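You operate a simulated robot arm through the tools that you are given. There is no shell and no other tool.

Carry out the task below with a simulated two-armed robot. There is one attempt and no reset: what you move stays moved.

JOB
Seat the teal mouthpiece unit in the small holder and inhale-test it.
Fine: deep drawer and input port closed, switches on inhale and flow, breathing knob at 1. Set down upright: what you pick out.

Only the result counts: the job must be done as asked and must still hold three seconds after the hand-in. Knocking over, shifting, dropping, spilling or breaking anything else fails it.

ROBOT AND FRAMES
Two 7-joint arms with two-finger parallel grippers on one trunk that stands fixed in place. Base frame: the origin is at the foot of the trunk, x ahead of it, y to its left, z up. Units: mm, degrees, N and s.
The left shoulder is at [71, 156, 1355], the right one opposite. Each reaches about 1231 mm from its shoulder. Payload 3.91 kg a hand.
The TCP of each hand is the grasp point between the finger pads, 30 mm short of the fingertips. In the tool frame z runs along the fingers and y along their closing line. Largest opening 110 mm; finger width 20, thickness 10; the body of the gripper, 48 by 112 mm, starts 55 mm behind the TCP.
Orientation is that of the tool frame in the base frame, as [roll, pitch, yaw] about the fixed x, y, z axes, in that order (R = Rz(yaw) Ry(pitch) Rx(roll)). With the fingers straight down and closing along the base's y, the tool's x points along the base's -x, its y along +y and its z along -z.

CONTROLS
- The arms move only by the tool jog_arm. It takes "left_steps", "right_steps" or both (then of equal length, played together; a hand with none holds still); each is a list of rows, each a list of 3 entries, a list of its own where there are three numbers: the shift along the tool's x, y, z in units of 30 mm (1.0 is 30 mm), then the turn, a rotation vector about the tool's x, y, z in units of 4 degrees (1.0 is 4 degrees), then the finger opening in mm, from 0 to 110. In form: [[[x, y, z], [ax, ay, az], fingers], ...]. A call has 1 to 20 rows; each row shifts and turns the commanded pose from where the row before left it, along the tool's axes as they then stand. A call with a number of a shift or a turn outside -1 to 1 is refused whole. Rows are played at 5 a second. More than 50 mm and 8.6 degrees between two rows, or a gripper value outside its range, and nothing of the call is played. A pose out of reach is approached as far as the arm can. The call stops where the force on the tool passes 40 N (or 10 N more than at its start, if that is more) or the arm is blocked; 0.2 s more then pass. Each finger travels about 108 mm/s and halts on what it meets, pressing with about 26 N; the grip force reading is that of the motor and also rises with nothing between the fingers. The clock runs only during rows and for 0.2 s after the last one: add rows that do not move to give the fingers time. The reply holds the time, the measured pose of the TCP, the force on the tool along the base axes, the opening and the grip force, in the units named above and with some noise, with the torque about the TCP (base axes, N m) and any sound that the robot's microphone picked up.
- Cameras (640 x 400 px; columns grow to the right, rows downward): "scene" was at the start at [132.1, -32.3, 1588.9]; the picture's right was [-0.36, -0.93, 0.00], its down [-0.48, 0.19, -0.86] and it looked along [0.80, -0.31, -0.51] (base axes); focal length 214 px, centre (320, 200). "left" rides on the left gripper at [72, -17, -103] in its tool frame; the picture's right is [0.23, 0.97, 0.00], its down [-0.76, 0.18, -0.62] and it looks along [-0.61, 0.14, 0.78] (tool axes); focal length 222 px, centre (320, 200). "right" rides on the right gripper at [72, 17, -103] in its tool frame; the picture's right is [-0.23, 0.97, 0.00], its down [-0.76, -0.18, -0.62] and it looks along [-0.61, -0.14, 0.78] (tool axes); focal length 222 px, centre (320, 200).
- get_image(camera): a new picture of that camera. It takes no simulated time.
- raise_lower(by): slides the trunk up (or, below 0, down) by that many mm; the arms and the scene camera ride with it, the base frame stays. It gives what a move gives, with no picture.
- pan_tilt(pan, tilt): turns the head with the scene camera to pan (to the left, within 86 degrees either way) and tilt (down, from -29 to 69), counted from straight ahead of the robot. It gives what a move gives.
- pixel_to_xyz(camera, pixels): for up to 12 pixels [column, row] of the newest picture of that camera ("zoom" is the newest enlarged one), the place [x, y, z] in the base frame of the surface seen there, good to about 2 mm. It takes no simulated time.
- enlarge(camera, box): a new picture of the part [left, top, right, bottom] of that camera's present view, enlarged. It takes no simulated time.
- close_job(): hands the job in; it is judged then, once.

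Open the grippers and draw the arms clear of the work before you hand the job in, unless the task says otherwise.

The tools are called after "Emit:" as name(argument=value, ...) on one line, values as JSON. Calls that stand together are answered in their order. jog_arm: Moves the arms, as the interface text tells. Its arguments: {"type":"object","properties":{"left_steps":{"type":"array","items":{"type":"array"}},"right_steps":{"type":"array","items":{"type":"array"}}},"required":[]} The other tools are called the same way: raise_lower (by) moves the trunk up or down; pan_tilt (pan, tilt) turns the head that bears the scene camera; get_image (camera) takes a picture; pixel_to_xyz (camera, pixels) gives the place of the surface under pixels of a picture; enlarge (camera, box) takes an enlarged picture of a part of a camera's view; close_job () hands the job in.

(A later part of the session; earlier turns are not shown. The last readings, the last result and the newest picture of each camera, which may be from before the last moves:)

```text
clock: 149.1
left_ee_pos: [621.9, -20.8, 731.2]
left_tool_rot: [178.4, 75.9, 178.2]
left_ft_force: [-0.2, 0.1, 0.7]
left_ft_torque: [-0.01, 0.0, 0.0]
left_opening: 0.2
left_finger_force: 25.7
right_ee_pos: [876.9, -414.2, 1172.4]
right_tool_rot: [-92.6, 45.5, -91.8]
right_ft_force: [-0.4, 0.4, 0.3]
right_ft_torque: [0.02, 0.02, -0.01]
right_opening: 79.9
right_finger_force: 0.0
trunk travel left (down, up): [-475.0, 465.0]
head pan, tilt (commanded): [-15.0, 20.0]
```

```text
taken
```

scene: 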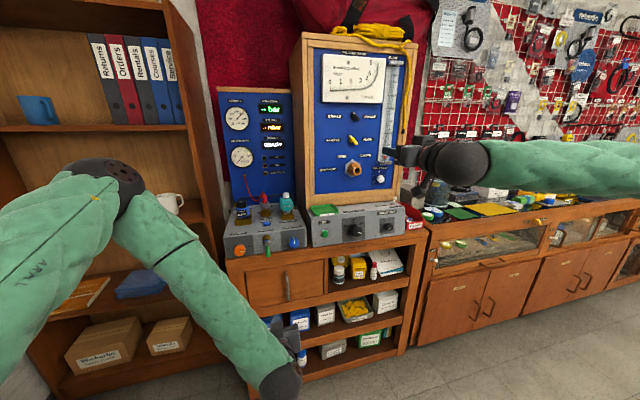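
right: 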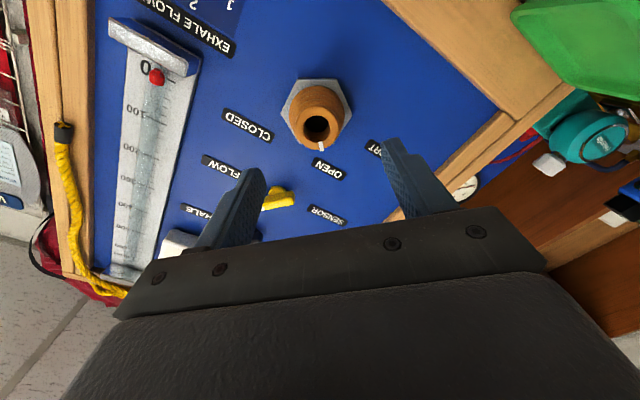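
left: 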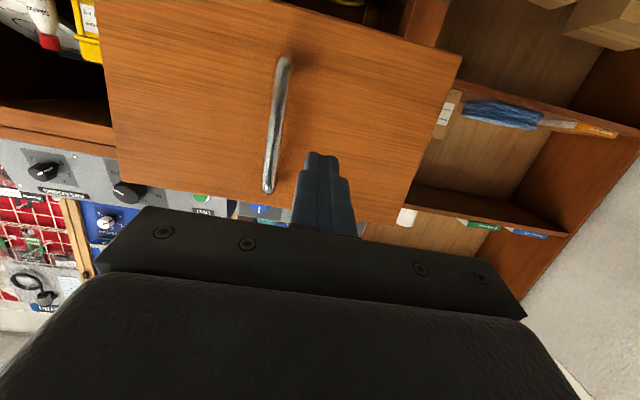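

I advance to put the fingertips around the port (TCP x≈962), correcting the slight downward slope, then check.

Emit:
jog_arm(right_steps=[[[-0.022, -0.022, 0.95], [0, 0, 0], 80], [[-0.022, -0.022, 0.95], [0, 0, 0], 80], [[-0.022, -0.022, 0.95], [0, 0, 0], 80], [[0, 0, 0], [0, 0, 0], 80]])

Emit:
get_image(camera="right")

Emit:
enlarge(camera="scene", box=[305, 90, 425, 190])

```text
clock: 150.1
left_ee_pos: [621.4, -21.2, 733.4]
left_tool_rot: [178.4, 75.7, 178.1]
left_ft_force: [-0.6, -0.4, 0.9]
left_ft_torque: [-0.03, 0.01, 0.0]
left_opening: 0.0
left_finger_force: 25.6
right_ee_pos: [961.8, -414.3, 1173.1]
right_tool_rot: [-92.5, 45.6, -91.7]
right_ft_force: [-0.3, 0.4, -0.1]
right_ft_torque: [-0.03, 0.02, 0.03]
right_opening: 80.1
right_finger_force: 0.0
trunk travel left (down, up): [-475.0, 465.0]
head pan, tilt (commanded): [-15.0, 20.0]
```

```text
taken
```

right: 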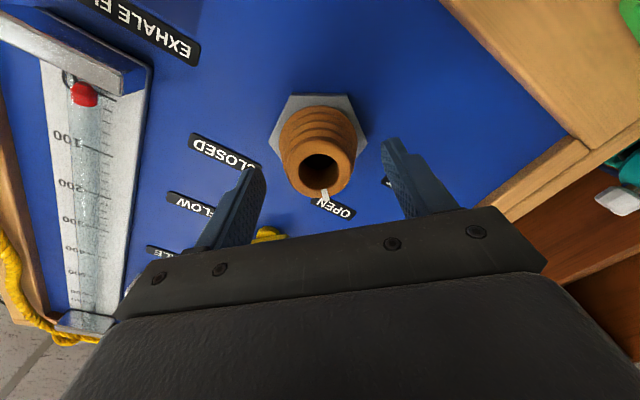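

```text
4.00 times, centred on (365, 140) of scene
```

zoom: 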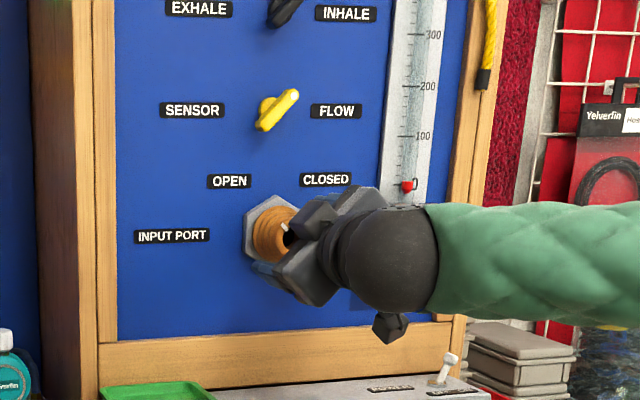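

The port sits between the fingers. I close on it.

Emit:
jog_arm(right_steps=[[[0, 0, 0], [0, 0, 0], 60], [[0, 0, 0], [0, 0, 0], 45], [[0, 0, 0], [0, 0, 0], 30], [[0, 0, 0], [0, 0, 0], 20], [[0, 0, 0], [0, 0, 0], 20]])

Emit:
get_image(camera="right")

```text
clock: 151.2
left_ee_pos: [621.6, -21.2, 733.4]
left_tool_rot: [178.3, 75.8, 178.0]
left_ft_force: [-0.2, 0.4, 0.6]
left_ft_torque: [0.03, 0.03, -0.02]
left_opening: 0.0
left_finger_force: 26.0
right_ee_pos: [961.3, -414.9, 1174.1]
right_tool_rot: [-92.5, 45.6, -91.7]
right_ft_force: [13.8, -7.9, 13.5]
right_ft_torque: [-0.03, -0.49, -0.36]
right_opening: 49.5
right_finger_force: 44.9
trunk travel left (down, up): [-475.0, 465.0]
head pan, tilt (commanded): [-15.0, 20.0]
```

```text
taken
```

right: 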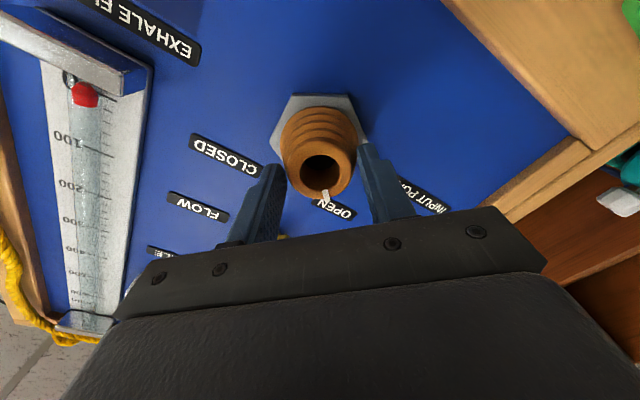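

Gripped at 49.5 mm. I roll clockwise 24° and check whether the mark follows.

Emit:
jog_arm(right_steps=[[[0, 0, 0], [0, 0, 1], 20], [[0, 0, 0], [0, 0, 1], 20], [[0, 0, 0], [0, 0, 1], 20], [[0, 0, 0], [0, 0, 1], 20], [[0, 0, 0], [0, 0, 1], 20], [[0, 0, 0], [0, 0, 1], 20]])

Emit:
get_image(camera="right")

```text
clock: 152.0
left_ee_pos: [622.0, -21.3, 730.7]
left_tool_rot: [178.3, 75.7, 178.0]
left_ft_force: [0.2, -1.1, -0.4]
left_ft_torque: [0.03, 0.01, 0.02]
left_opening: 0.0
left_finger_force: 26.1
right_ee_pos: [961.7, -415.4, 1173.4]
right_tool_rot: [-92.9, 55.8, -92.2]
right_ft_force: [4.5, -2.7, 3.6]
right_ft_torque: [-0.02, 0.08, 0.24]
right_opening: 49.6
right_finger_force: 45.1
trunk travel left (down, up): [-475.0, 465.0]
head pan, tilt (commanded): [-15.0, 20.0]
stopped in row 3 (right hand): the force on the tool passed its limit at 41 N (the readings are from after the stop); the commanded pose is now the measured one
```

```text
taken
```

right: 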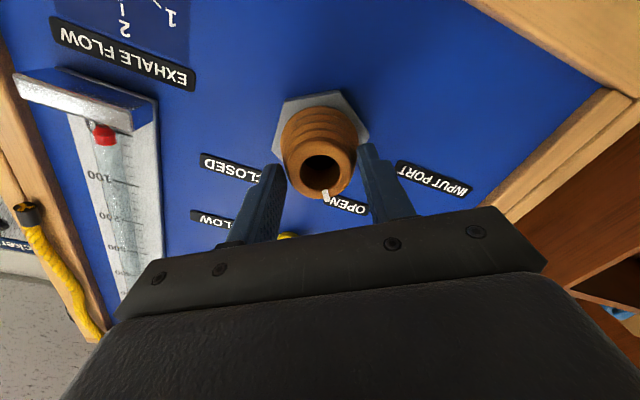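

The mark stays fixed relative to the hand, so the port is turning with it. I continue rolling in small steps.

Emit:
jog_arm(right_steps=[[[0, 0, 0], [0, 0, 0.7], 20], [[0, 0, 0], [0, 0, 0.7], 20], [[0, 0, 0], [0, 0, 0.7], 20], [[0, 0, 0], [0, 0, 0.7], 20], [[0, 0, 0], [0, 0, 0.7], 20], [[0, 0, 0], [0, 0, 0.7], 20]])

```text
clock: 153.4
left_ee_pos: [622.6, -22.1, 732.6]
left_tool_rot: [178.2, 75.8, 178.1]
left_ft_force: [0.4, -0.9, -0.4]
left_ft_torque: [0.05, 0.0, -0.01]
left_opening: 0.0
left_finger_force: 26.3
right_ee_pos: [961.2, -416.1, 1173.4]
right_tool_rot: [-95.3, 72.8, -95.1]
right_ft_force: [8.0, -6.6, 8.1]
right_ft_torque: [-0.04, -0.11, 0.29]
right_opening: 49.4
right_finger_force: 44.7
trunk travel left (down, up): [-475.0, 465.0]
head pan, tilt (commanded): [-15.0, 20.0]
```

Forces stay low. I keep rolling.

Emit:
jog_arm(right_steps=[[[0, 0, 0], [0, 0, 0.7], 20], [[0, 0, 0], [0, 0, 0.7], 20], [[0, 0, 0], [0, 0, 0.7], 20], [[0, 0, 0], [0, 0, 0.7], 20], [[0, 0, 0], [0, 0, 0.7], 20], [[0, 0, 0], [0, 0, 0.7], 20], [[0, 0, 0], [0, 0, 0.7], 20], [[0, 0, 0], [0, 0, 0.7], 20]])

Emit:
get_image(camera="right")

```text
clock: 155.2
left_ee_pos: [622.4, -21.5, 731.7]
left_tool_rot: [178.2, 75.8, 178.2]
left_ft_force: [-0.7, 0.6, 0.3]
left_ft_torque: [0.04, 0.0, -0.01]
left_opening: 0.2
left_finger_force: 25.4
right_ee_pos: [962.2, -415.1, 1174.9]
right_tool_rot: [107.8, 84.6, 107.7]
right_ft_force: [7.8, -6.2, 8.3]
right_ft_torque: [0.0, -0.28, 0.41]
right_opening: 49.4
right_finger_force: 44.9
trunk travel left (down, up): [-475.0, 465.0]
head pan, tilt (commanded): [-15.0, 20.0]
```

```text
taken
```

right: 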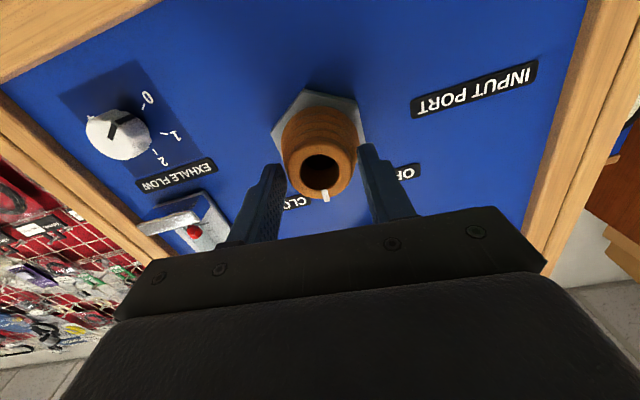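

The mark now points up (still turning with the hand). I continue another ~40° toward CLOSED.

Emit:
jog_arm(right_steps=[[[0, 0, 0], [0, 0, 0.8], 20], [[0, 0, 0], [0, 0, 0.8], 20], [[0, 0, 0], [0, 0, 0.8], 20], [[0, 0, 0], [0, 0, 0.8], 20], [[0, 0, 0], [0, 0, 0.8], 20], [[0, 0, 0], [0, 0, 0.8], 20], [[0, 0, 0], [0, 0, 0.8], 20], [[0, 0, 0], [0, 0, 0.8], 20], [[0, 0, 0], [0, 0, 0.8], 20], [[0, 0, 0], [0, 0, 0.8], 20], [[0, 0, 0], [0, 0, 0.8], 20], [[0, 0, 0], [0, 0, 0.8], 20]])

Emit:
get_image(camera="right")

```text
clock: 157.8
left_ee_pos: [622.0, -22.5, 731.4]
left_tool_rot: [178.4, 75.7, 178.1]
left_ft_force: [0.4, 0.0, 0.4]
left_ft_torque: [0.01, 0.01, -0.01]
left_opening: 0.0
left_finger_force: 26.2
right_ee_pos: [961.5, -416.0, 1174.2]
right_tool_rot: [92.3, 46.4, 91.7]
right_ft_force: [2.1, -6.8, 3.8]
right_ft_torque: [0.01, -0.4, 0.36]
right_opening: 49.2
right_finger_force: 45.2
trunk travel left (down, up): [-475.0, 465.0]
head pan, tilt (commanded): [-15.0, 20.0]
```

```text
taken
```

right: 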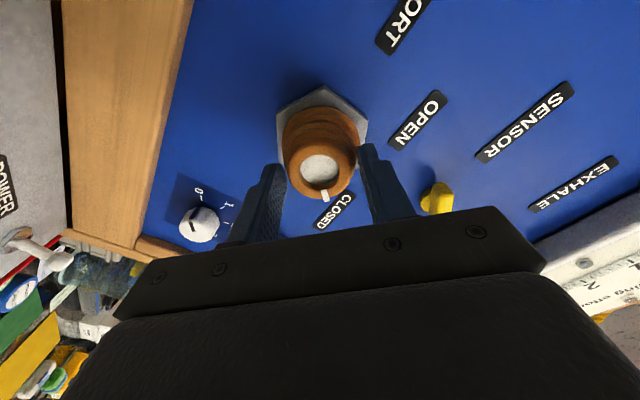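

The hole now shows a grey shutter — the port is closing. I roll a little further until a stop is felt.

Emit:
jog_arm(right_steps=[[[0, 0, 0], [0, 0, 0.4], 20], [[0, 0, 0], [0, 0, 0.4], 20], [[0, 0, 0], [0, 0, 0], 20]])

```text
clock: 158.6
left_ee_pos: [622.2, -23.0, 732.0]
left_tool_rot: [178.3, 75.8, 178.0]
left_ft_force: [0.5, -0.5, 0.0]
left_ft_torque: [-0.03, 0.0, 0.0]
left_opening: 0.0
left_finger_force: 26.6
right_ee_pos: [962.5, -414.7, 1173.5]
right_tool_rot: [92.1, 43.3, 91.5]
right_ft_force: [-1.4, -9.0, 3.8]
right_ft_torque: [-0.88, -0.25, -0.24]
right_opening: 49.6
right_finger_force: 44.8
trunk travel left (down, up): [-475.0, 465.0]
head pan, tilt (commanded): [-15.0, 20.0]
```

The stop torque (−0.88 N·m) is there: port at CLOSED. I open and retreat 100 mm.

Emit:
jog_arm(right_steps=[[[0, 0, 0], [0, 0, -0.2], 40], [[0, 0, 0], [0, 0, 0], 80], [[0, 0, 0], [0, 0, 0], 80], [[0, 0, -0.9], [0, 0, 0], 80], [[0, 0, -0.9], [0, 0, 0], 80], [[0, 0, -0.9], [0, 0, 0], 80], [[0, 0, -0.9], [0, 0, 0], 80], [[0, 0, 0], [0, 0, 0], 80]])

Emit:
get_image(camera="right")

Emit:
enlarge(camera="scene", box=[305, 60, 425, 170])

```text
clock: 160.4
left_ee_pos: [622.6, -21.3, 731.3]
left_tool_rot: [178.4, 75.8, 178.2]
left_ft_force: [0.1, 0.6, -0.2]
left_ft_torque: [-0.02, 0.0, 0.04]
left_opening: 0.1
left_finger_force: 25.7
right_ee_pos: [855.9, -416.1, 1176.9]
right_tool_rot: [92.3, 44.2, 91.6]
right_ft_force: [-0.4, -0.1, -0.4]
right_ft_torque: [0.01, 0.02, 0.04]
right_opening: 80.1
right_finger_force: 0.1
trunk travel left (down, up): [-475.0, 465.0]
head pan, tilt (commanded): [-15.0, 20.0]
```

```text
taken
```

right: 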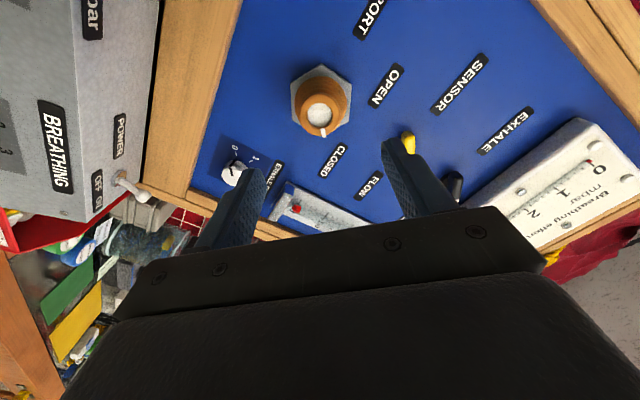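

```text
3.64 times, centred on (365, 115) of scene
```

zoom: 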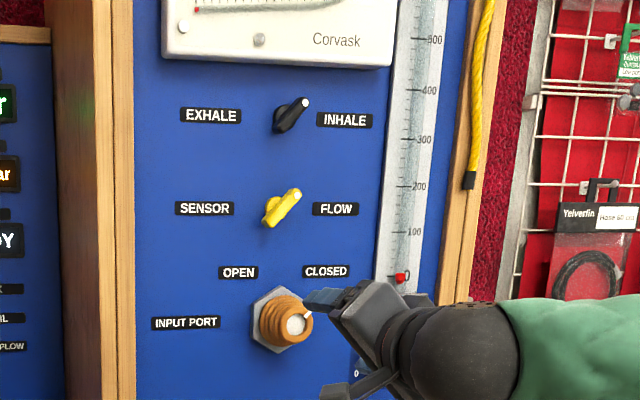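

The port is CLOSED (mark at upper right, shutter visible). Next the BREATHING knob, now at 0: I re-measure it from the present scene view.

Emit:
get_image(camera="scene")

Emit:
enlarge(camera="scene", box=[370, 175, 420, 215])

```text
taken
```

scene: 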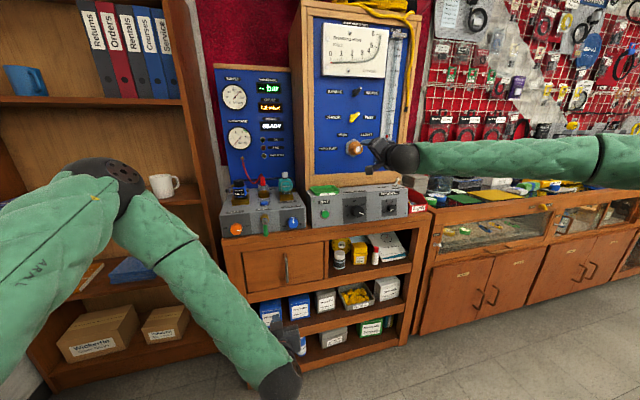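

```text
10.00 times, centred on (395, 195) of scene
```

zoom: 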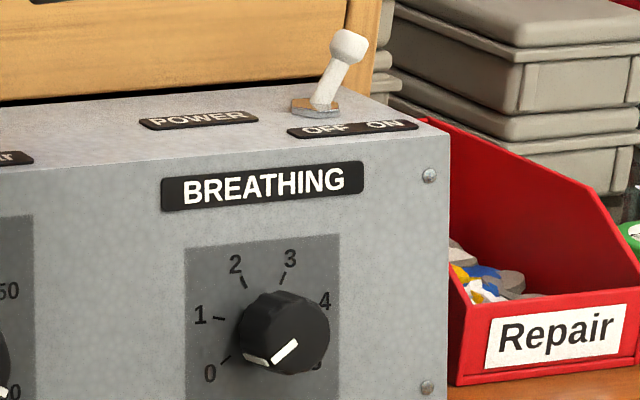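

Emit:
pixel_to_xyz(camera="zoom", pixels=[[295, 335], [275, 360], [325, 340], [300, 365], [300, 308], [258, 325], [245, 340], [270, 300], [320, 365], [200, 340], [340, 250], [190, 260]])

Emit:
enlarge(camera="scene", box=[385, 195, 415, 220])

Emit:
pixel_to_xyz(camera="zoom", pixels=[[225, 220], [120, 220], [330, 225], [225, 120], [240, 330], [160, 300], [225, 260], [280, 180], [170, 150], [300, 300], [40, 300], [380, 100]])

```text
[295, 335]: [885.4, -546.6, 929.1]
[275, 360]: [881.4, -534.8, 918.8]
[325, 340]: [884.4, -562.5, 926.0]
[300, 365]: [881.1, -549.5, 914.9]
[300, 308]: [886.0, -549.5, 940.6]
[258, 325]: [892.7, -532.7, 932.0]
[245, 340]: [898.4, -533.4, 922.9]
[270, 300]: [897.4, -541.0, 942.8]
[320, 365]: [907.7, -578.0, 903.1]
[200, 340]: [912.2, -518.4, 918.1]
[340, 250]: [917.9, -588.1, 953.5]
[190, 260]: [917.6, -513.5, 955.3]
```

```text
16.00 times, centred on (400, 208) of scene
```

zoom: 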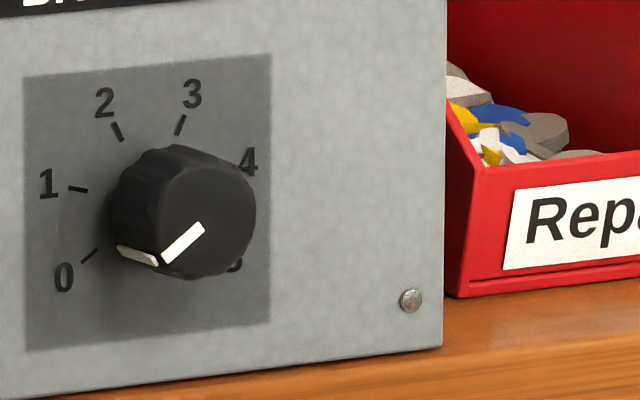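

```text
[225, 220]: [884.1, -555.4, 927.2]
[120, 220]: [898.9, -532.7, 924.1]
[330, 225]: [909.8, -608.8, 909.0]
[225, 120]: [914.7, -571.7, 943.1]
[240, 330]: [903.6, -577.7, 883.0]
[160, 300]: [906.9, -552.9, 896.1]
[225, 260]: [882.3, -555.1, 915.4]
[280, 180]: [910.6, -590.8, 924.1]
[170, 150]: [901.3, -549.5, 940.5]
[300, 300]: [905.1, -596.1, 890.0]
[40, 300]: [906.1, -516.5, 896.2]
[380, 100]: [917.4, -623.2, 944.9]
```

The knob's front centre is about (884,−550,928), its axis tilted ~12° with the panel, and 0→1 is about 54° clockwise. I back the right hand off to x≈796 and roll it to level.

Emit:
jog_arm(right_steps=[[[0, 0, -1], [0, 0, 0], 70], [[0, 0, -1], [0, 0, 0], 60], [[0, 0, 0], [0, 0, -1], 60], [[0, 0, 0], [0, 0, -1], 60], [[0, 0, 0], [0, 0, -1], 60], [[0, 0, 0], [0, 0, -1], 60], [[0, 0, 0], [0, 0, -1], 60], [[0, 0, 0], [0, 0, -1], 60], [[0, 0, 0], [0, 0, -1], 60], [[0, 0, 0], [0, 0, -1], 60], [[0, 0, 0], [0, 0, -1], 60], [[0, 0, 0], [0, 0, -1], 60], [[0, 0, 0], [0, 0, -1], 60], [[0, 0, 0], [0, 0, -0.4], 60]])

Emit:
raise_lower(by=-200)

```text
clock: 163.4
left_ee_pos: [622.9, -21.0, 732.7]
left_tool_rot: [178.3, 75.8, 178.1]
left_ft_force: [0.1, -0.3, 0.3]
left_ft_torque: [0.03, -0.01, 0.03]
left_opening: 0.0
left_finger_force: 26.2
right_ee_pos: [794.5, -413.8, 1179.8]
right_tool_rot: [173.2, 88.4, 173.0]
right_ft_force: [-0.7, -0.1, -0.5]
right_ft_torque: [-0.03, 0.01, -0.01]
right_opening: 59.8
right_finger_force: 0.0
trunk travel left (down, up): [-475.0, 465.0]
head pan, tilt (commanded): [-15.0, 20.0]
```

```text
clock: 165.6
left_ee_pos: [621.7, -22.3, 532.8]
left_tool_rot: [178.4, 75.8, 178.1]
left_ft_force: [-0.3, 0.4, 0.8]
left_ft_torque: [0.0, 0.02, 0.05]
left_opening: 0.0
left_finger_force: 25.8
right_ee_pos: [793.7, -414.4, 980.1]
right_tool_rot: [171.4, 88.3, 171.6]
right_ft_force: [0.5, -0.9, -0.7]
right_ft_torque: [0.01, -0.01, 0.0]
right_opening: 60.0
right_finger_force: 0.1
trunk travel left (down, up): [-275.0, 665.0]
head pan, tilt (commanded): [-15.0, 20.0]
```

Trunk lowered; now I pitch down 10°, move across to y≈−550, z≈945, and roll to −28° as the start for the knob turn.

Emit:
jog_arm(right_steps=[[[0, 0, 0], [0, 1, 0], 60], [[0, 0, 0], [0, 1, 0], 60], [[0, 0, 0], [0, 0.6, 0], 60], [[0.22, -0.9, 0.088], [0, 0, 0], 60], [[0.22, -0.9, 0.088], [0, 0, 0], 60], [[0.22, -0.9, 0.088], [0, 0, 0], 60], [[0.22, -0.9, 0.088], [0, 0, 0], 60], [[0.22, -0.9, 0.088], [0, 0, 0], 60], [[0, 0, 0], [0, 0, 0], 60]])

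Emit:
jog_arm(right_steps=[[[0, 0, 0], [0, 0, -1], 60], [[0, 0, 0], [0, 0, -1], 60], [[0, 0, 0], [0, 0, -1], 60], [[0, 0, 0], [0, 0, -1], 60], [[0, 0, 0], [0, 0, -1], 60], [[0, 0, 0], [0, 0, -1], 60], [[0, 0, 0], [0, 0, -1], 60]])

Emit:
get_image(camera="right")

Emit:
get_image(camera="scene")

```text
clock: 167.6
left_ee_pos: [621.5, -22.2, 532.9]
left_tool_rot: [178.4, 75.8, 178.0]
left_ft_force: [-0.4, -1.2, -0.2]
left_ft_torque: [0.01, 0.01, 0.01]
left_opening: 0.0
left_finger_force: 25.9
right_ee_pos: [800.9, -549.6, 944.9]
right_tool_rot: [178.8, 78.0, 178.8]
right_ft_force: [-0.3, 0.3, -0.1]
right_ft_torque: [-0.01, 0.02, 0.02]
right_opening: 60.1
right_finger_force: 0.1
trunk travel left (down, up): [-275.0, 665.0]
head pan, tilt (commanded): [-15.0, 20.0]
```

```text
clock: 169.2
left_ee_pos: [622.6, -21.6, 532.6]
left_tool_rot: [178.4, 75.9, 178.2]
left_ft_force: [-0.9, 0.8, 0.2]
left_ft_torque: [-0.03, 0.0, 0.0]
left_opening: 0.0
left_finger_force: 26.0
right_ee_pos: [800.9, -549.9, 944.2]
right_tool_rot: [-114.6, 59.9, -111.6]
right_ft_force: [0.0, 0.0, 0.4]
right_ft_torque: [-0.01, -0.01, 0.03]
right_opening: 60.0
right_finger_force: 0.0
trunk travel left (down, up): [-275.0, 665.0]
head pan, tilt (commanded): [-15.0, 20.0]
```

```text
taken
```

right: 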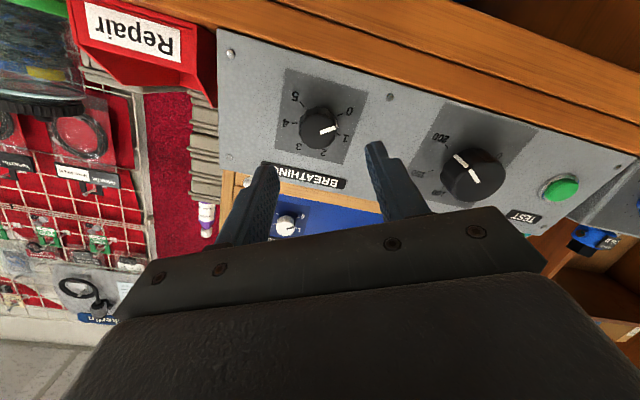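

```text
taken
```

scene: 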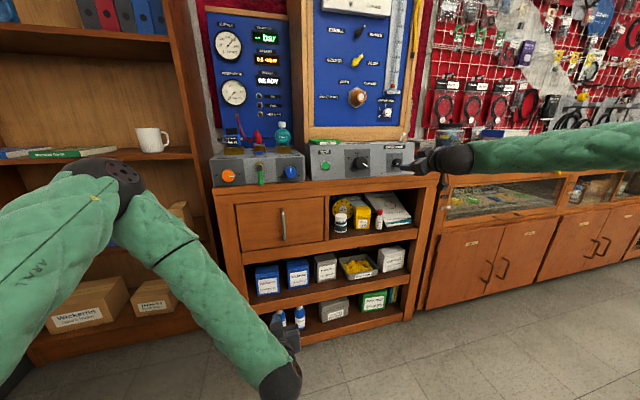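

I enlarge the wrist view of the knob, and the gauge display which seems to have changed.

Emit:
enlarge(camera="right", box=[265, 60, 385, 180])

Emit:
pixel_to_xyz(camera="right", pixels=[[318, 128], [302, 125], [336, 128], [318, 145], [318, 112], [325, 130], [310, 140], [290, 100]])

Emit:
enlarge(camera="scene", box=[200, 10, 300, 150])

```text
3.33 times, centred on (325, 120) of right
```

zoom: 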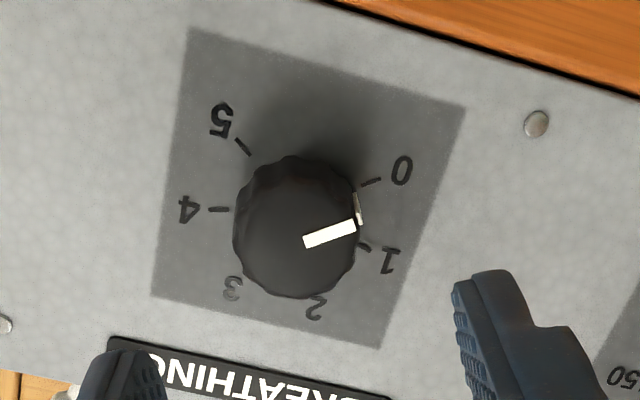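

```text
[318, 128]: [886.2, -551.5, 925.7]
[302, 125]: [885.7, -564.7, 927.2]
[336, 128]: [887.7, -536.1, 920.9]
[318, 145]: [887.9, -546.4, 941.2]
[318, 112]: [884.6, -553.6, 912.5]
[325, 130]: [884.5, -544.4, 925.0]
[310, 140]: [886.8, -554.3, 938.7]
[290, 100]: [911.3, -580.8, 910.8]
```

```text
2.86 times, centred on (250, 80) of scene
```

zoom: 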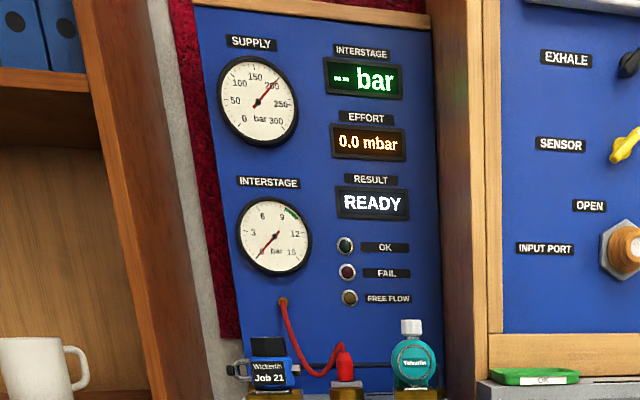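

EFFORT now reads 0.0 mbar, so the unit is recognised. The hand's axis runs through the knob's centre; I advance 72 mm and close on the knob.

Emit:
jog_arm(right_steps=[[[0, 0, 0.8], [0, 0, 0], 60], [[0, 0, 0.8], [0, 0, 0], 60], [[0, 0, 0.8], [0, 0, 0], 60], [[0, 0, 0], [0, 0, 0], 60]])

Emit:
get_image(camera="right")

```text
clock: 170.2
left_ee_pos: [621.6, -20.6, 532.9]
left_tool_rot: [178.3, 75.8, 178.2]
left_ft_force: [-0.2, 0.1, -0.1]
left_ft_torque: [0.02, 0.0, 0.0]
left_opening: 0.0
left_finger_force: 25.8
right_ee_pos: [870.9, -547.9, 930.7]
right_tool_rot: [-114.4, 59.9, -111.5]
right_ft_force: [0.1, 0.1, -0.2]
right_ft_torque: [0.03, 0.0, -0.06]
right_opening: 59.9
right_finger_force: 0.0
trunk travel left (down, up): [-275.0, 665.0]
head pan, tilt (commanded): [-15.0, 20.0]
```

```text
taken
```

right: 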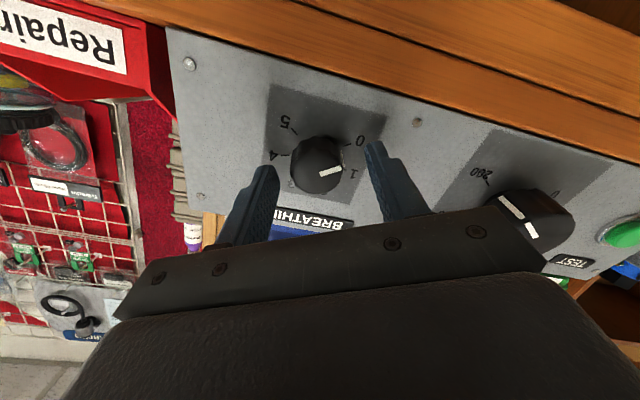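

Fingers straddle the knob. I close on it.

Emit:
jog_arm(right_steps=[[[0, 0, 0], [0, 0, 0], 45], [[0, 0, 0], [0, 0, 0], 35], [[0, 0, 0], [0, 0, 0], 25], [[0, 0, 0], [0, 0, 0], 20], [[0, 0, 0], [0, 0, 0], 20]])

Emit:
get_image(camera="right")

```text
clock: 171.4
left_ee_pos: [621.6, -22.7, 533.6]
left_tool_rot: [178.3, 75.8, 177.9]
left_ft_force: [0.0, 0.8, -0.9]
left_ft_torque: [0.02, -0.04, 0.0]
left_opening: 0.0
left_finger_force: 26.2
right_ee_pos: [870.5, -550.2, 932.3]
right_tool_rot: [-114.3, 60.0, -111.5]
right_ft_force: [17.1, -19.0, 16.5]
right_ft_torque: [-0.16, 0.0, -0.83]
right_opening: 35.2
right_finger_force: 45.4
trunk travel left (down, up): [-275.0, 665.0]
head pan, tilt (commanded): [-15.0, 20.0]
```

```text
taken
```

right: 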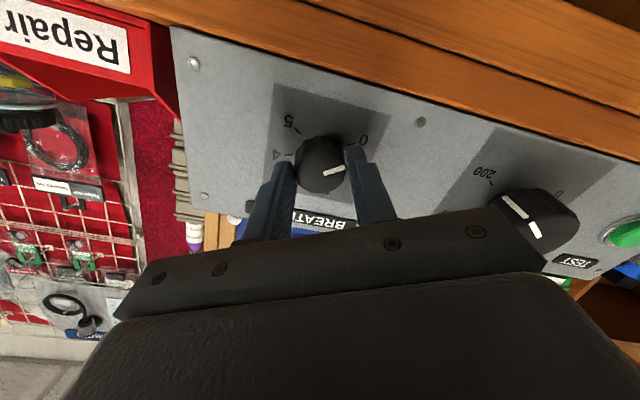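

Gripped at 35 mm, slightly off-centre. I relax by ~1.2 mm in −tool y and begin turning clockwise.

Emit:
jog_arm(right_steps=[[[0, -0.04, 0], [0, 0, 0], 20], [[0, 0, 0], [0, 0, 0.7], 20], [[0, 0, 0], [0, 0, 0.7], 20], [[0, 0, 0], [0, 0, 0.7], 20], [[0, 0, 0], [0, 0, 0.7], 20]])

Emit:
get_image(camera="right")

```text
clock: 172.6
left_ee_pos: [622.0, -23.2, 532.1]
left_tool_rot: [178.3, 75.8, 178.1]
left_ft_force: [-0.2, -0.1, 0.3]
left_ft_torque: [0.01, 0.02, 0.02]
left_opening: 0.0
left_finger_force: 25.9
right_ee_pos: [872.2, -550.8, 932.1]
right_tool_rot: [-126.6, 69.7, -124.9]
right_ft_force: [22.9, -21.7, 24.1]
right_ft_torque: [-0.03, -0.77, -0.41]
right_opening: 35.4
right_finger_force: 44.6
trunk travel left (down, up): [-275.0, 665.0]
head pan, tilt (commanded): [-15.0, 20.0]
```

```text
taken
```

right: 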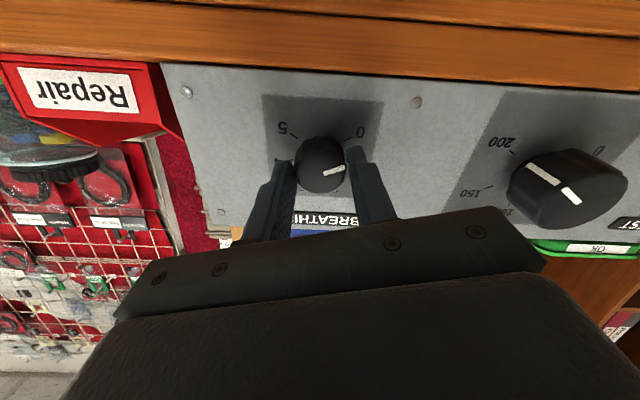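

The knob turns with the hand (about 11° so far). I relax the load by ~2 mm and continue turning.

Emit:
jog_arm(right_steps=[[[-0.04, -0.06, 0.02], [0, 0, 0], 20], [[0, 0, 0], [0, 0, 0.8], 20], [[0, 0, 0], [0, 0, 0.8], 20], [[0, 0, 0], [0, 0, 0.8], 20], [[0, 0, 0], [0, 0, 0.8], 20], [[0, 0, 0], [0, 0, 0.8], 20]])

Emit:
get_image(camera="right")

```text
clock: 174.0
left_ee_pos: [621.5, -21.2, 531.8]
left_tool_rot: [178.4, 75.8, 178.3]
left_ft_force: [-1.5, 0.6, -0.4]
left_ft_torque: [0.0, 0.0, 0.0]
left_opening: 0.0
left_finger_force: 25.8
right_ee_pos: [870.2, -550.5, 930.7]
right_tool_rot: [-177.7, 78.0, -177.4]
right_ft_force: [-0.1, 5.1, 6.7]
right_ft_torque: [0.02, -0.43, 0.22]
right_opening: 35.4
right_finger_force: 45.3
trunk travel left (down, up): [-275.0, 665.0]
head pan, tilt (commanded): [-15.0, 20.0]
```

```text
taken
```

right: 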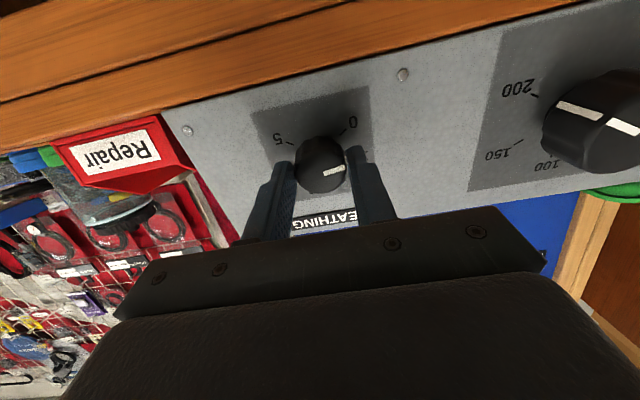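

About 27° done. I turn a further 27° to reach "1".

Emit:
jog_arm(right_steps=[[[0, 0, 0], [0, 0, 0.84], 20], [[0, 0, 0], [0, 0, 0.84], 20], [[0, 0, 0], [0, 0, 0.84], 20], [[0, 0, 0], [0, 0, 0.84], 20], [[0, 0, 0], [0, 0, 0.84], 20], [[0, 0, 0], [0, 0, 0.84], 20], [[0, 0, 0], [0, 0, 0.84], 20], [[0, 0, 0], [0, 0, 0.84], 20], [[0, 0, 0], [0, 0, 0], 20]])

Emit:
get_image(camera="right")

Emit:
enlarge(camera="right", box=[260, 80, 400, 220])

```text
clock: 176.0
left_ee_pos: [622.0, -21.1, 531.9]
left_tool_rot: [178.6, 75.8, 178.5]
left_ft_force: [0.5, -0.1, 0.0]
left_ft_torque: [-0.02, 0.02, 0.01]
left_opening: 0.2
left_finger_force: 26.4
right_ee_pos: [871.5, -550.8, 930.9]
right_tool_rot: [115.7, 61.2, 112.8]
right_ft_force: [-14.1, 18.3, -5.8]
right_ft_torque: [0.08, 0.02, 0.31]
right_opening: 35.3
right_finger_force: 44.8
trunk travel left (down, up): [-275.0, 665.0]
head pan, tilt (commanded): [-15.0, 20.0]
```

```text
taken
```

right: 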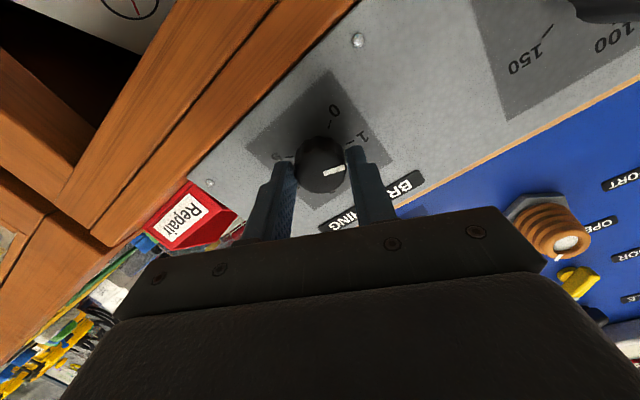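

```text
2.86 times, centred on (330, 150) of right
```

zoom: 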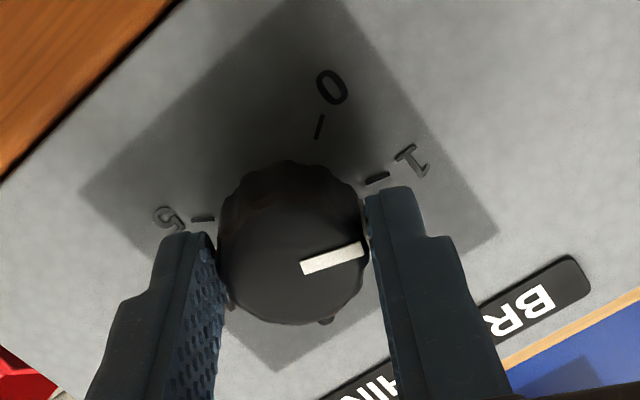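

About 54° turned in total. I open the fingers, back away 75 mm and check the pointer.

Emit:
jog_arm(right_steps=[[[0, 0, 0], [0, 0, 0], 45], [[0, 0, 0], [0, 0, 0], 60], [[0, 0, 0], [0, 0, 0], 60], [[0, 0, -0.8], [0, 0, 0], 60], [[0, 0, -0.9], [0, 0, 0], 60], [[0, 0, -0.9], [0, 0, 0], 60]])

Emit:
enlarge(camera="right", box=[250, 40, 390, 180])

Emit:
get_image(camera="scene")

Emit:
enlarge(camera="scene", box=[370, 130, 440, 190])

```text
clock: 177.4
left_ee_pos: [622.7, -21.0, 532.6]
left_tool_rot: [178.4, 75.8, 178.3]
left_ft_force: [0.3, -0.9, 0.0]
left_ft_torque: [0.01, -0.04, 0.02]
left_opening: 0.2
left_finger_force: 26.0
right_ee_pos: [796.0, -552.6, 945.1]
right_tool_rot: [115.6, 61.3, 112.9]
right_ft_force: [0.3, 0.3, -0.6]
right_ft_torque: [-0.03, -0.02, 0.0]
right_opening: 60.1
right_finger_force: 0.1
trunk travel left (down, up): [-275.0, 665.0]
head pan, tilt (commanded): [-15.0, 20.0]
```

```text
2.86 times, centred on (320, 110) of right
```

zoom: 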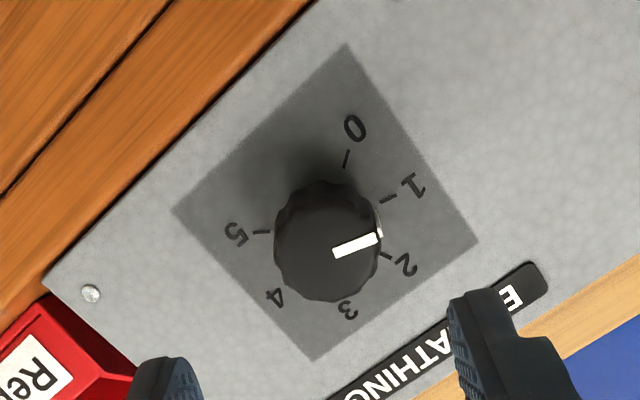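

```text
taken
```

scene: 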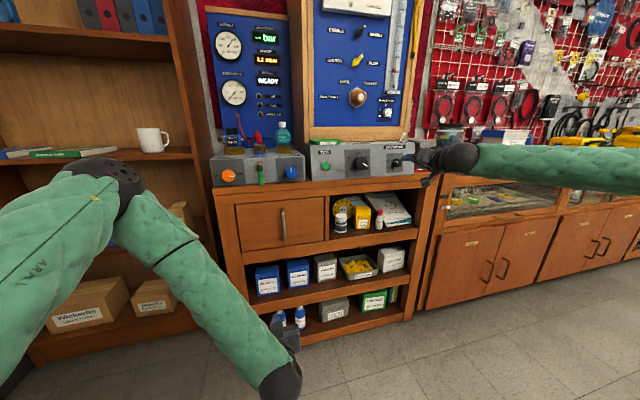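

```text
6.67 times, centred on (405, 160) of scene
```

zoom: 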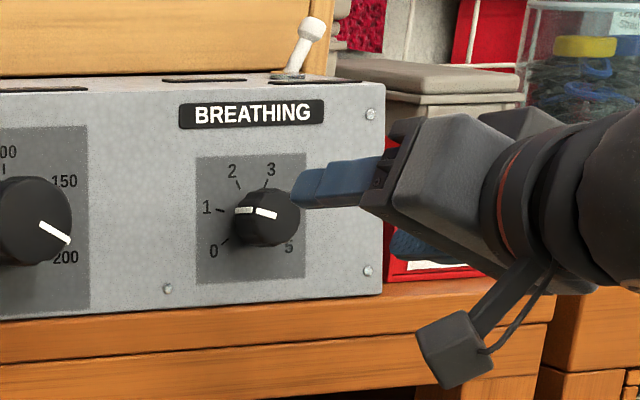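

The pointer now aligns with "1". I zoom in on the knob and the display, which changed again.

Emit:
enlarge(camera="scene", box=[388, 150, 418, 175])

Emit:
enlarge(camera="scene", box=[200, 10, 300, 150])

Emit:
enlarge(camera="scene", box=[300, 0, 420, 110])

```text
16.00 times, centred on (403, 162) of scene
```

zoom: 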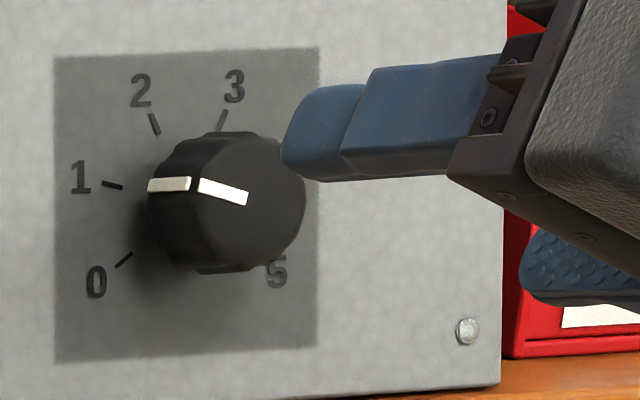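

```text
2.86 times, centred on (250, 80) of scene
```

zoom: 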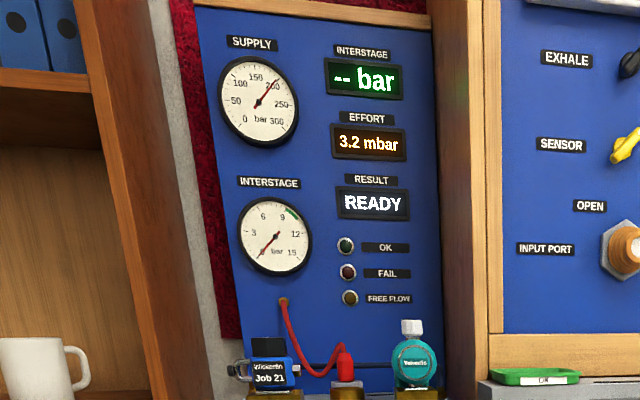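

```text
3.64 times, centred on (360, 55) of scene
```

zoom: 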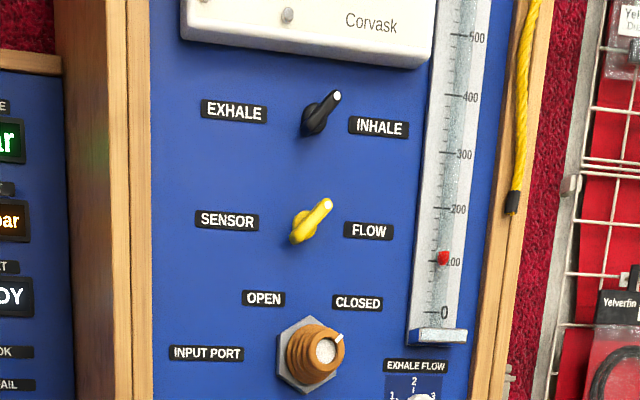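

Effort reads about 3.2 mbar and the flow float sits near 100, so the inhale draw works with the knob at 1. Now I close the right fingers, roll level, pitch horizontal and move to in front of the TEST button (901,−253,932).

Emit:
jog_arm(right_steps=[[[0, 0, 0], [0, 0, -1], 40], [[0, 0, 0], [0, 0, -1], 20], [[0, 0, 0], [0, 0, -1], 0], [[0, 0, 0], [0, 0, -1], 0], [[0, 0, 0], [0, 0, -1], 0], [[0, 0, 0], [0, 0, -1], 0], [[0, 0, 0], [0, 0, -0.7], 0], [[0, 0, 0], [0, -1, 0], 0], [[0, 0, 0], [0, -1, 0], 0], [[0, 0, 0], [0, -1, 0], 0], [[0, 1, 0], [0, 0, 0], 0], [[0, 1, 0], [0, 0, 0], 0], [[0, 1, 0], [0, 0, 0], 0], [[0, 1, 0], [0, 0, 0], 0], [[0, 1, 0], [0, 0, 0], 0], [[0, 1, 0], [0, 0, 0], 0], [[0, 1, 0], [0, 0, 0], 0], [[0, 1, 0], [0, 0, 0], 0], [[0, 1, 0], [0, 0, 0], 0], [[0, 1, 0], [0, 0, 0], 0]])

Emit:
get_image(camera="right")

Emit:
get_image(camera="scene")

```text
clock: 181.6
left_ee_pos: [621.0, -22.2, 533.0]
left_tool_rot: [178.4, 75.9, 178.2]
left_ft_force: [-0.8, -0.8, 0.8]
left_ft_torque: [0.03, 0.0, -0.03]
left_opening: 0.2
left_finger_force: 26.3
right_ee_pos: [791.3, -253.3, 960.4]
right_tool_rot: [-144.6, 89.1, -144.3]
right_ft_force: [0.0, -0.2, 0.3]
right_ft_torque: [0.03, 0.01, 0.01]
right_opening: 0.0
right_finger_force: 26.1
right hand out of reach, approached as far as the arm can: row 16, 17, 18, 20
trunk travel left (down, up): [-275.0, 665.0]
head pan, tilt (commanded): [-15.0, 20.0]
```

```text
taken
```

right: 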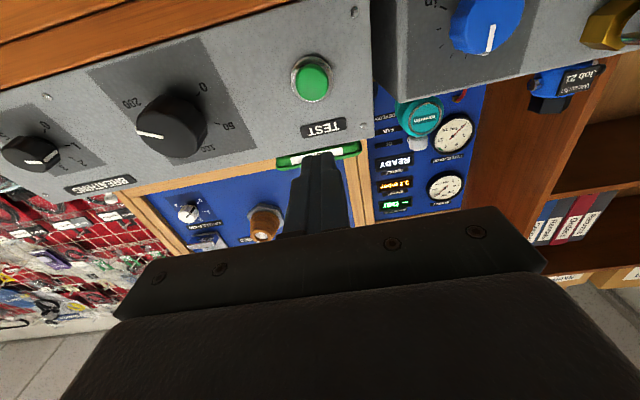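

```text
taken
```

scene: 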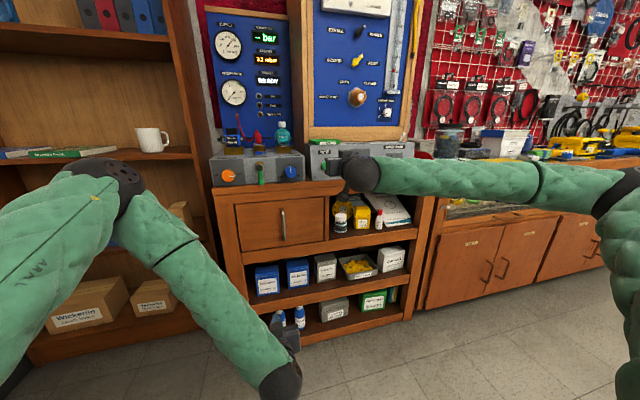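

The hand is at (791,−253,960). I measure the TEST button in this view before pressing.

Emit:
pixel_to_xyz(camera="right", pixels=[[313, 82], [300, 82], [326, 82], [313, 68], [313, 96], [296, 75], [332, 85], [313, 60], [340, 100]])

Emit:
enlarge(camera="right", box=[270, 40, 370, 130])

Emit:
raise_lower(by=-22)

```text
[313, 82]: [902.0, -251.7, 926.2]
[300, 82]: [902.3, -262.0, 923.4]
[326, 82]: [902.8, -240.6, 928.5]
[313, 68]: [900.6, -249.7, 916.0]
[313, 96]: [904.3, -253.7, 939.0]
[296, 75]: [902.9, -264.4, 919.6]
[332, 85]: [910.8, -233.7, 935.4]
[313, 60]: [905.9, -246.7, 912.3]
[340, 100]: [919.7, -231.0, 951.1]
```

```text
4.44 times, centred on (320, 85) of right
```

zoom: 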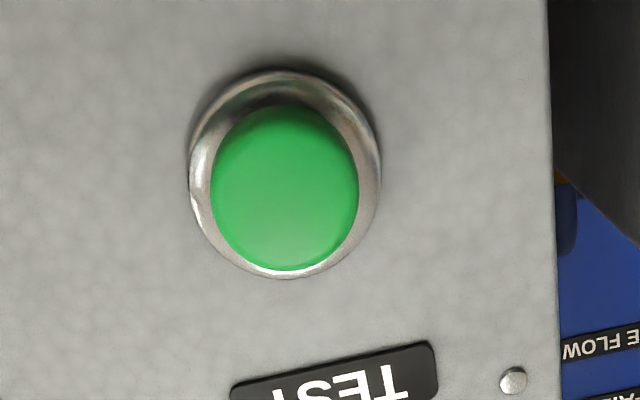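

```text
clock: 182.3
left_ee_pos: [621.5, -21.0, 510.1]
left_tool_rot: [178.5, 75.8, 178.2]
left_ft_force: [0.0, -0.1, 0.5]
left_ft_torque: [0.02, 0.02, 0.01]
left_opening: 0.0
left_finger_force: 25.8
right_ee_pos: [791.4, -252.7, 940.2]
right_tool_rot: [-142.3, 89.1, -142.3]
right_ft_force: [0.1, -0.4, -0.2]
right_ft_torque: [0.03, -0.01, 0.0]
right_opening: 0.0
right_finger_force: 26.0
trunk travel left (down, up): [-253.0, 687.0]
head pan, tilt (commanded): [-15.0, 20.0]
```

The button centre is (902,−252,927), ~26 mm wide. I lower another 8 mm and advance to just short of it.

Emit:
raise_lower(by=-9)

Emit:
jog_arm(right_steps=[[[0, 0, 0.8], [0, 0, 0], 0], [[0, 0, 0.8], [0, 0, 0], 0], [[0, 0, 0.8], [0, 0, 0], 0], [[0, 0, 0], [0, 0, 0], 0]])

Emit:
get_image(camera="right")

```text
clock: 182.8
left_ee_pos: [622.2, -21.1, 502.0]
left_tool_rot: [178.3, 75.7, 178.2]
left_ft_force: [-0.3, -0.7, -0.5]
left_ft_torque: [-0.02, -0.03, 0.0]
left_opening: 0.0
left_finger_force: 25.7
right_ee_pos: [790.9, -252.3, 930.2]
right_tool_rot: [-142.8, 89.3, -142.7]
right_ft_force: [-0.7, 0.0, 0.0]
right_ft_torque: [0.01, 0.0, 0.03]
right_opening: 0.0
right_finger_force: 25.1
trunk travel left (down, up): [-244.0, 696.0]
head pan, tilt (commanded): [-15.0, 20.0]
```

```text
clock: 183.8
left_ee_pos: [621.5, -21.4, 501.1]
left_tool_rot: [178.4, 75.8, 178.2]
left_ft_force: [-0.4, 0.0, -0.8]
left_ft_torque: [0.0, -0.03, 0.01]
left_opening: 0.0
left_finger_force: 25.6
right_ee_pos: [862.8, -251.6, 931.6]
right_tool_rot: [-160.2, 88.5, -159.9]
right_ft_force: [0.2, 0.2, 0.3]
right_ft_torque: [-0.05, -0.01, -0.03]
right_opening: 0.0
right_finger_force: 25.6
trunk travel left (down, up): [-244.0, 696.0]
head pan, tilt (commanded): [-15.0, 20.0]
```

```text
taken
```

right: 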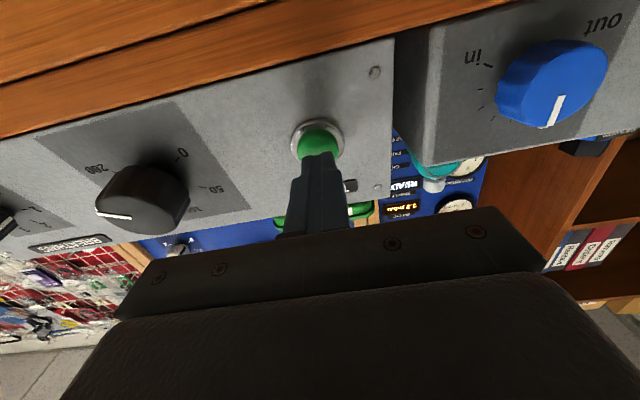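

The tip is ~8 mm from the button. I press in 3 mm rows, watching force and any sound.

Emit:
jog_arm(right_steps=[[[0, 0, 0.1], [0, 0, 0], 0], [[0, 0, 0.1], [0, 0, 0], 0], [[0, 0, 0.1], [0, 0, 0], 0], [[0, 0, 0.1], [0, 0, 0], 0]])

Emit:
enlarge(camera="scene", box=[200, 0, 300, 150])

```text
clock: 184.8
left_ee_pos: [622.0, -22.4, 502.3]
left_tool_rot: [178.4, 75.8, 178.3]
left_ft_force: [0.1, 0.0, -0.1]
left_ft_torque: [0.02, 0.0, -0.02]
left_opening: 0.0
left_finger_force: 26.1
right_ee_pos: [875.2, -252.3, 933.3]
right_tool_rot: [-160.0, 88.6, -159.9]
right_ft_force: [-3.3, 0.4, -0.5]
right_ft_torque: [-0.01, 0.06, -0.03]
right_opening: 0.0
right_finger_force: 26.0
right hand out of reach, approached as far as the arm can: row 4
trunk travel left (down, up): [-244.0, 696.0]
head pan, tilt (commanded): [-15.0, 20.0]
heard: click
```

```text
2.67 times, centred on (250, 75) of scene
```

zoom: 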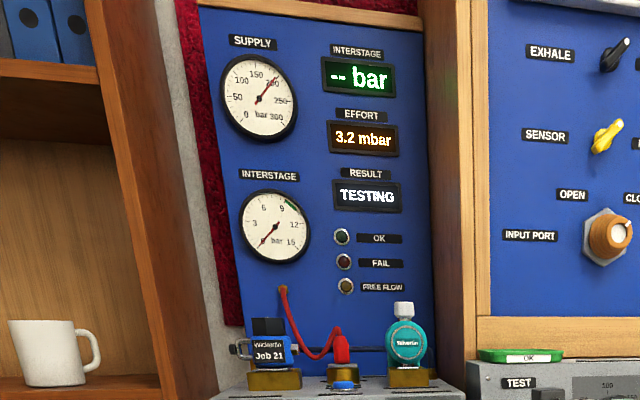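

A click was heard and RESULT shows "TESTING". I withdraw from the button and wait for the outcome.

Emit:
jog_arm(right_steps=[[[0, 0, -0.3], [0, 0, 0], 0], [[0, 0, -0.7], [0, 0, 0], 0], [[0, 0, -0.7], [0, 0, 0], 0], [[0, 0, -0.7], [0, 0, 0], 0], [[0, 0, 0], [0, 0, 0], 0], [[0, 0, 0], [0, 0, 0], 0], [[0, 0, 0], [0, 0, 0], 0], [[0, 0, 0], [0, 0, 0], 0], [[0, 0, 0], [0, 0, 0], 0], [[0, 0, 0], [0, 0, 0], 0], [[0, 0, 0], [0, 0, 0], 0], [[0, 0, 0], [0, 0, 0], 0]])

Emit:
enlarge(camera="scene", box=[200, 0, 300, 150])

```text
clock: 187.4
left_ee_pos: [622.0, -21.0, 500.5]
left_tool_rot: [178.5, 75.8, 178.2]
left_ft_force: [-0.5, 0.1, -0.4]
left_ft_torque: [-0.02, 0.01, -0.03]
left_opening: 0.1
left_finger_force: 26.0
right_ee_pos: [803.6, -253.4, 932.3]
right_tool_rot: [-144.3, 89.2, -144.0]
right_ft_force: [-0.1, -0.2, 0.0]
right_ft_torque: [-0.01, 0.01, 0.01]
right_opening: 0.2
right_finger_force: 25.9
trunk travel left (down, up): [-244.0, 696.0]
head pan, tilt (commanded): [-15.0, 20.0]
```

```text
2.67 times, centred on (250, 75) of scene
```

zoom: 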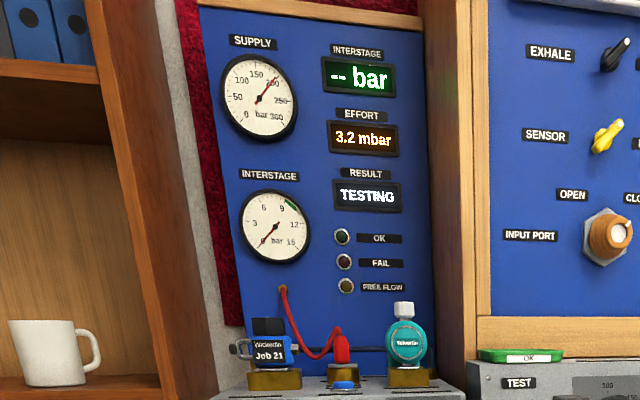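

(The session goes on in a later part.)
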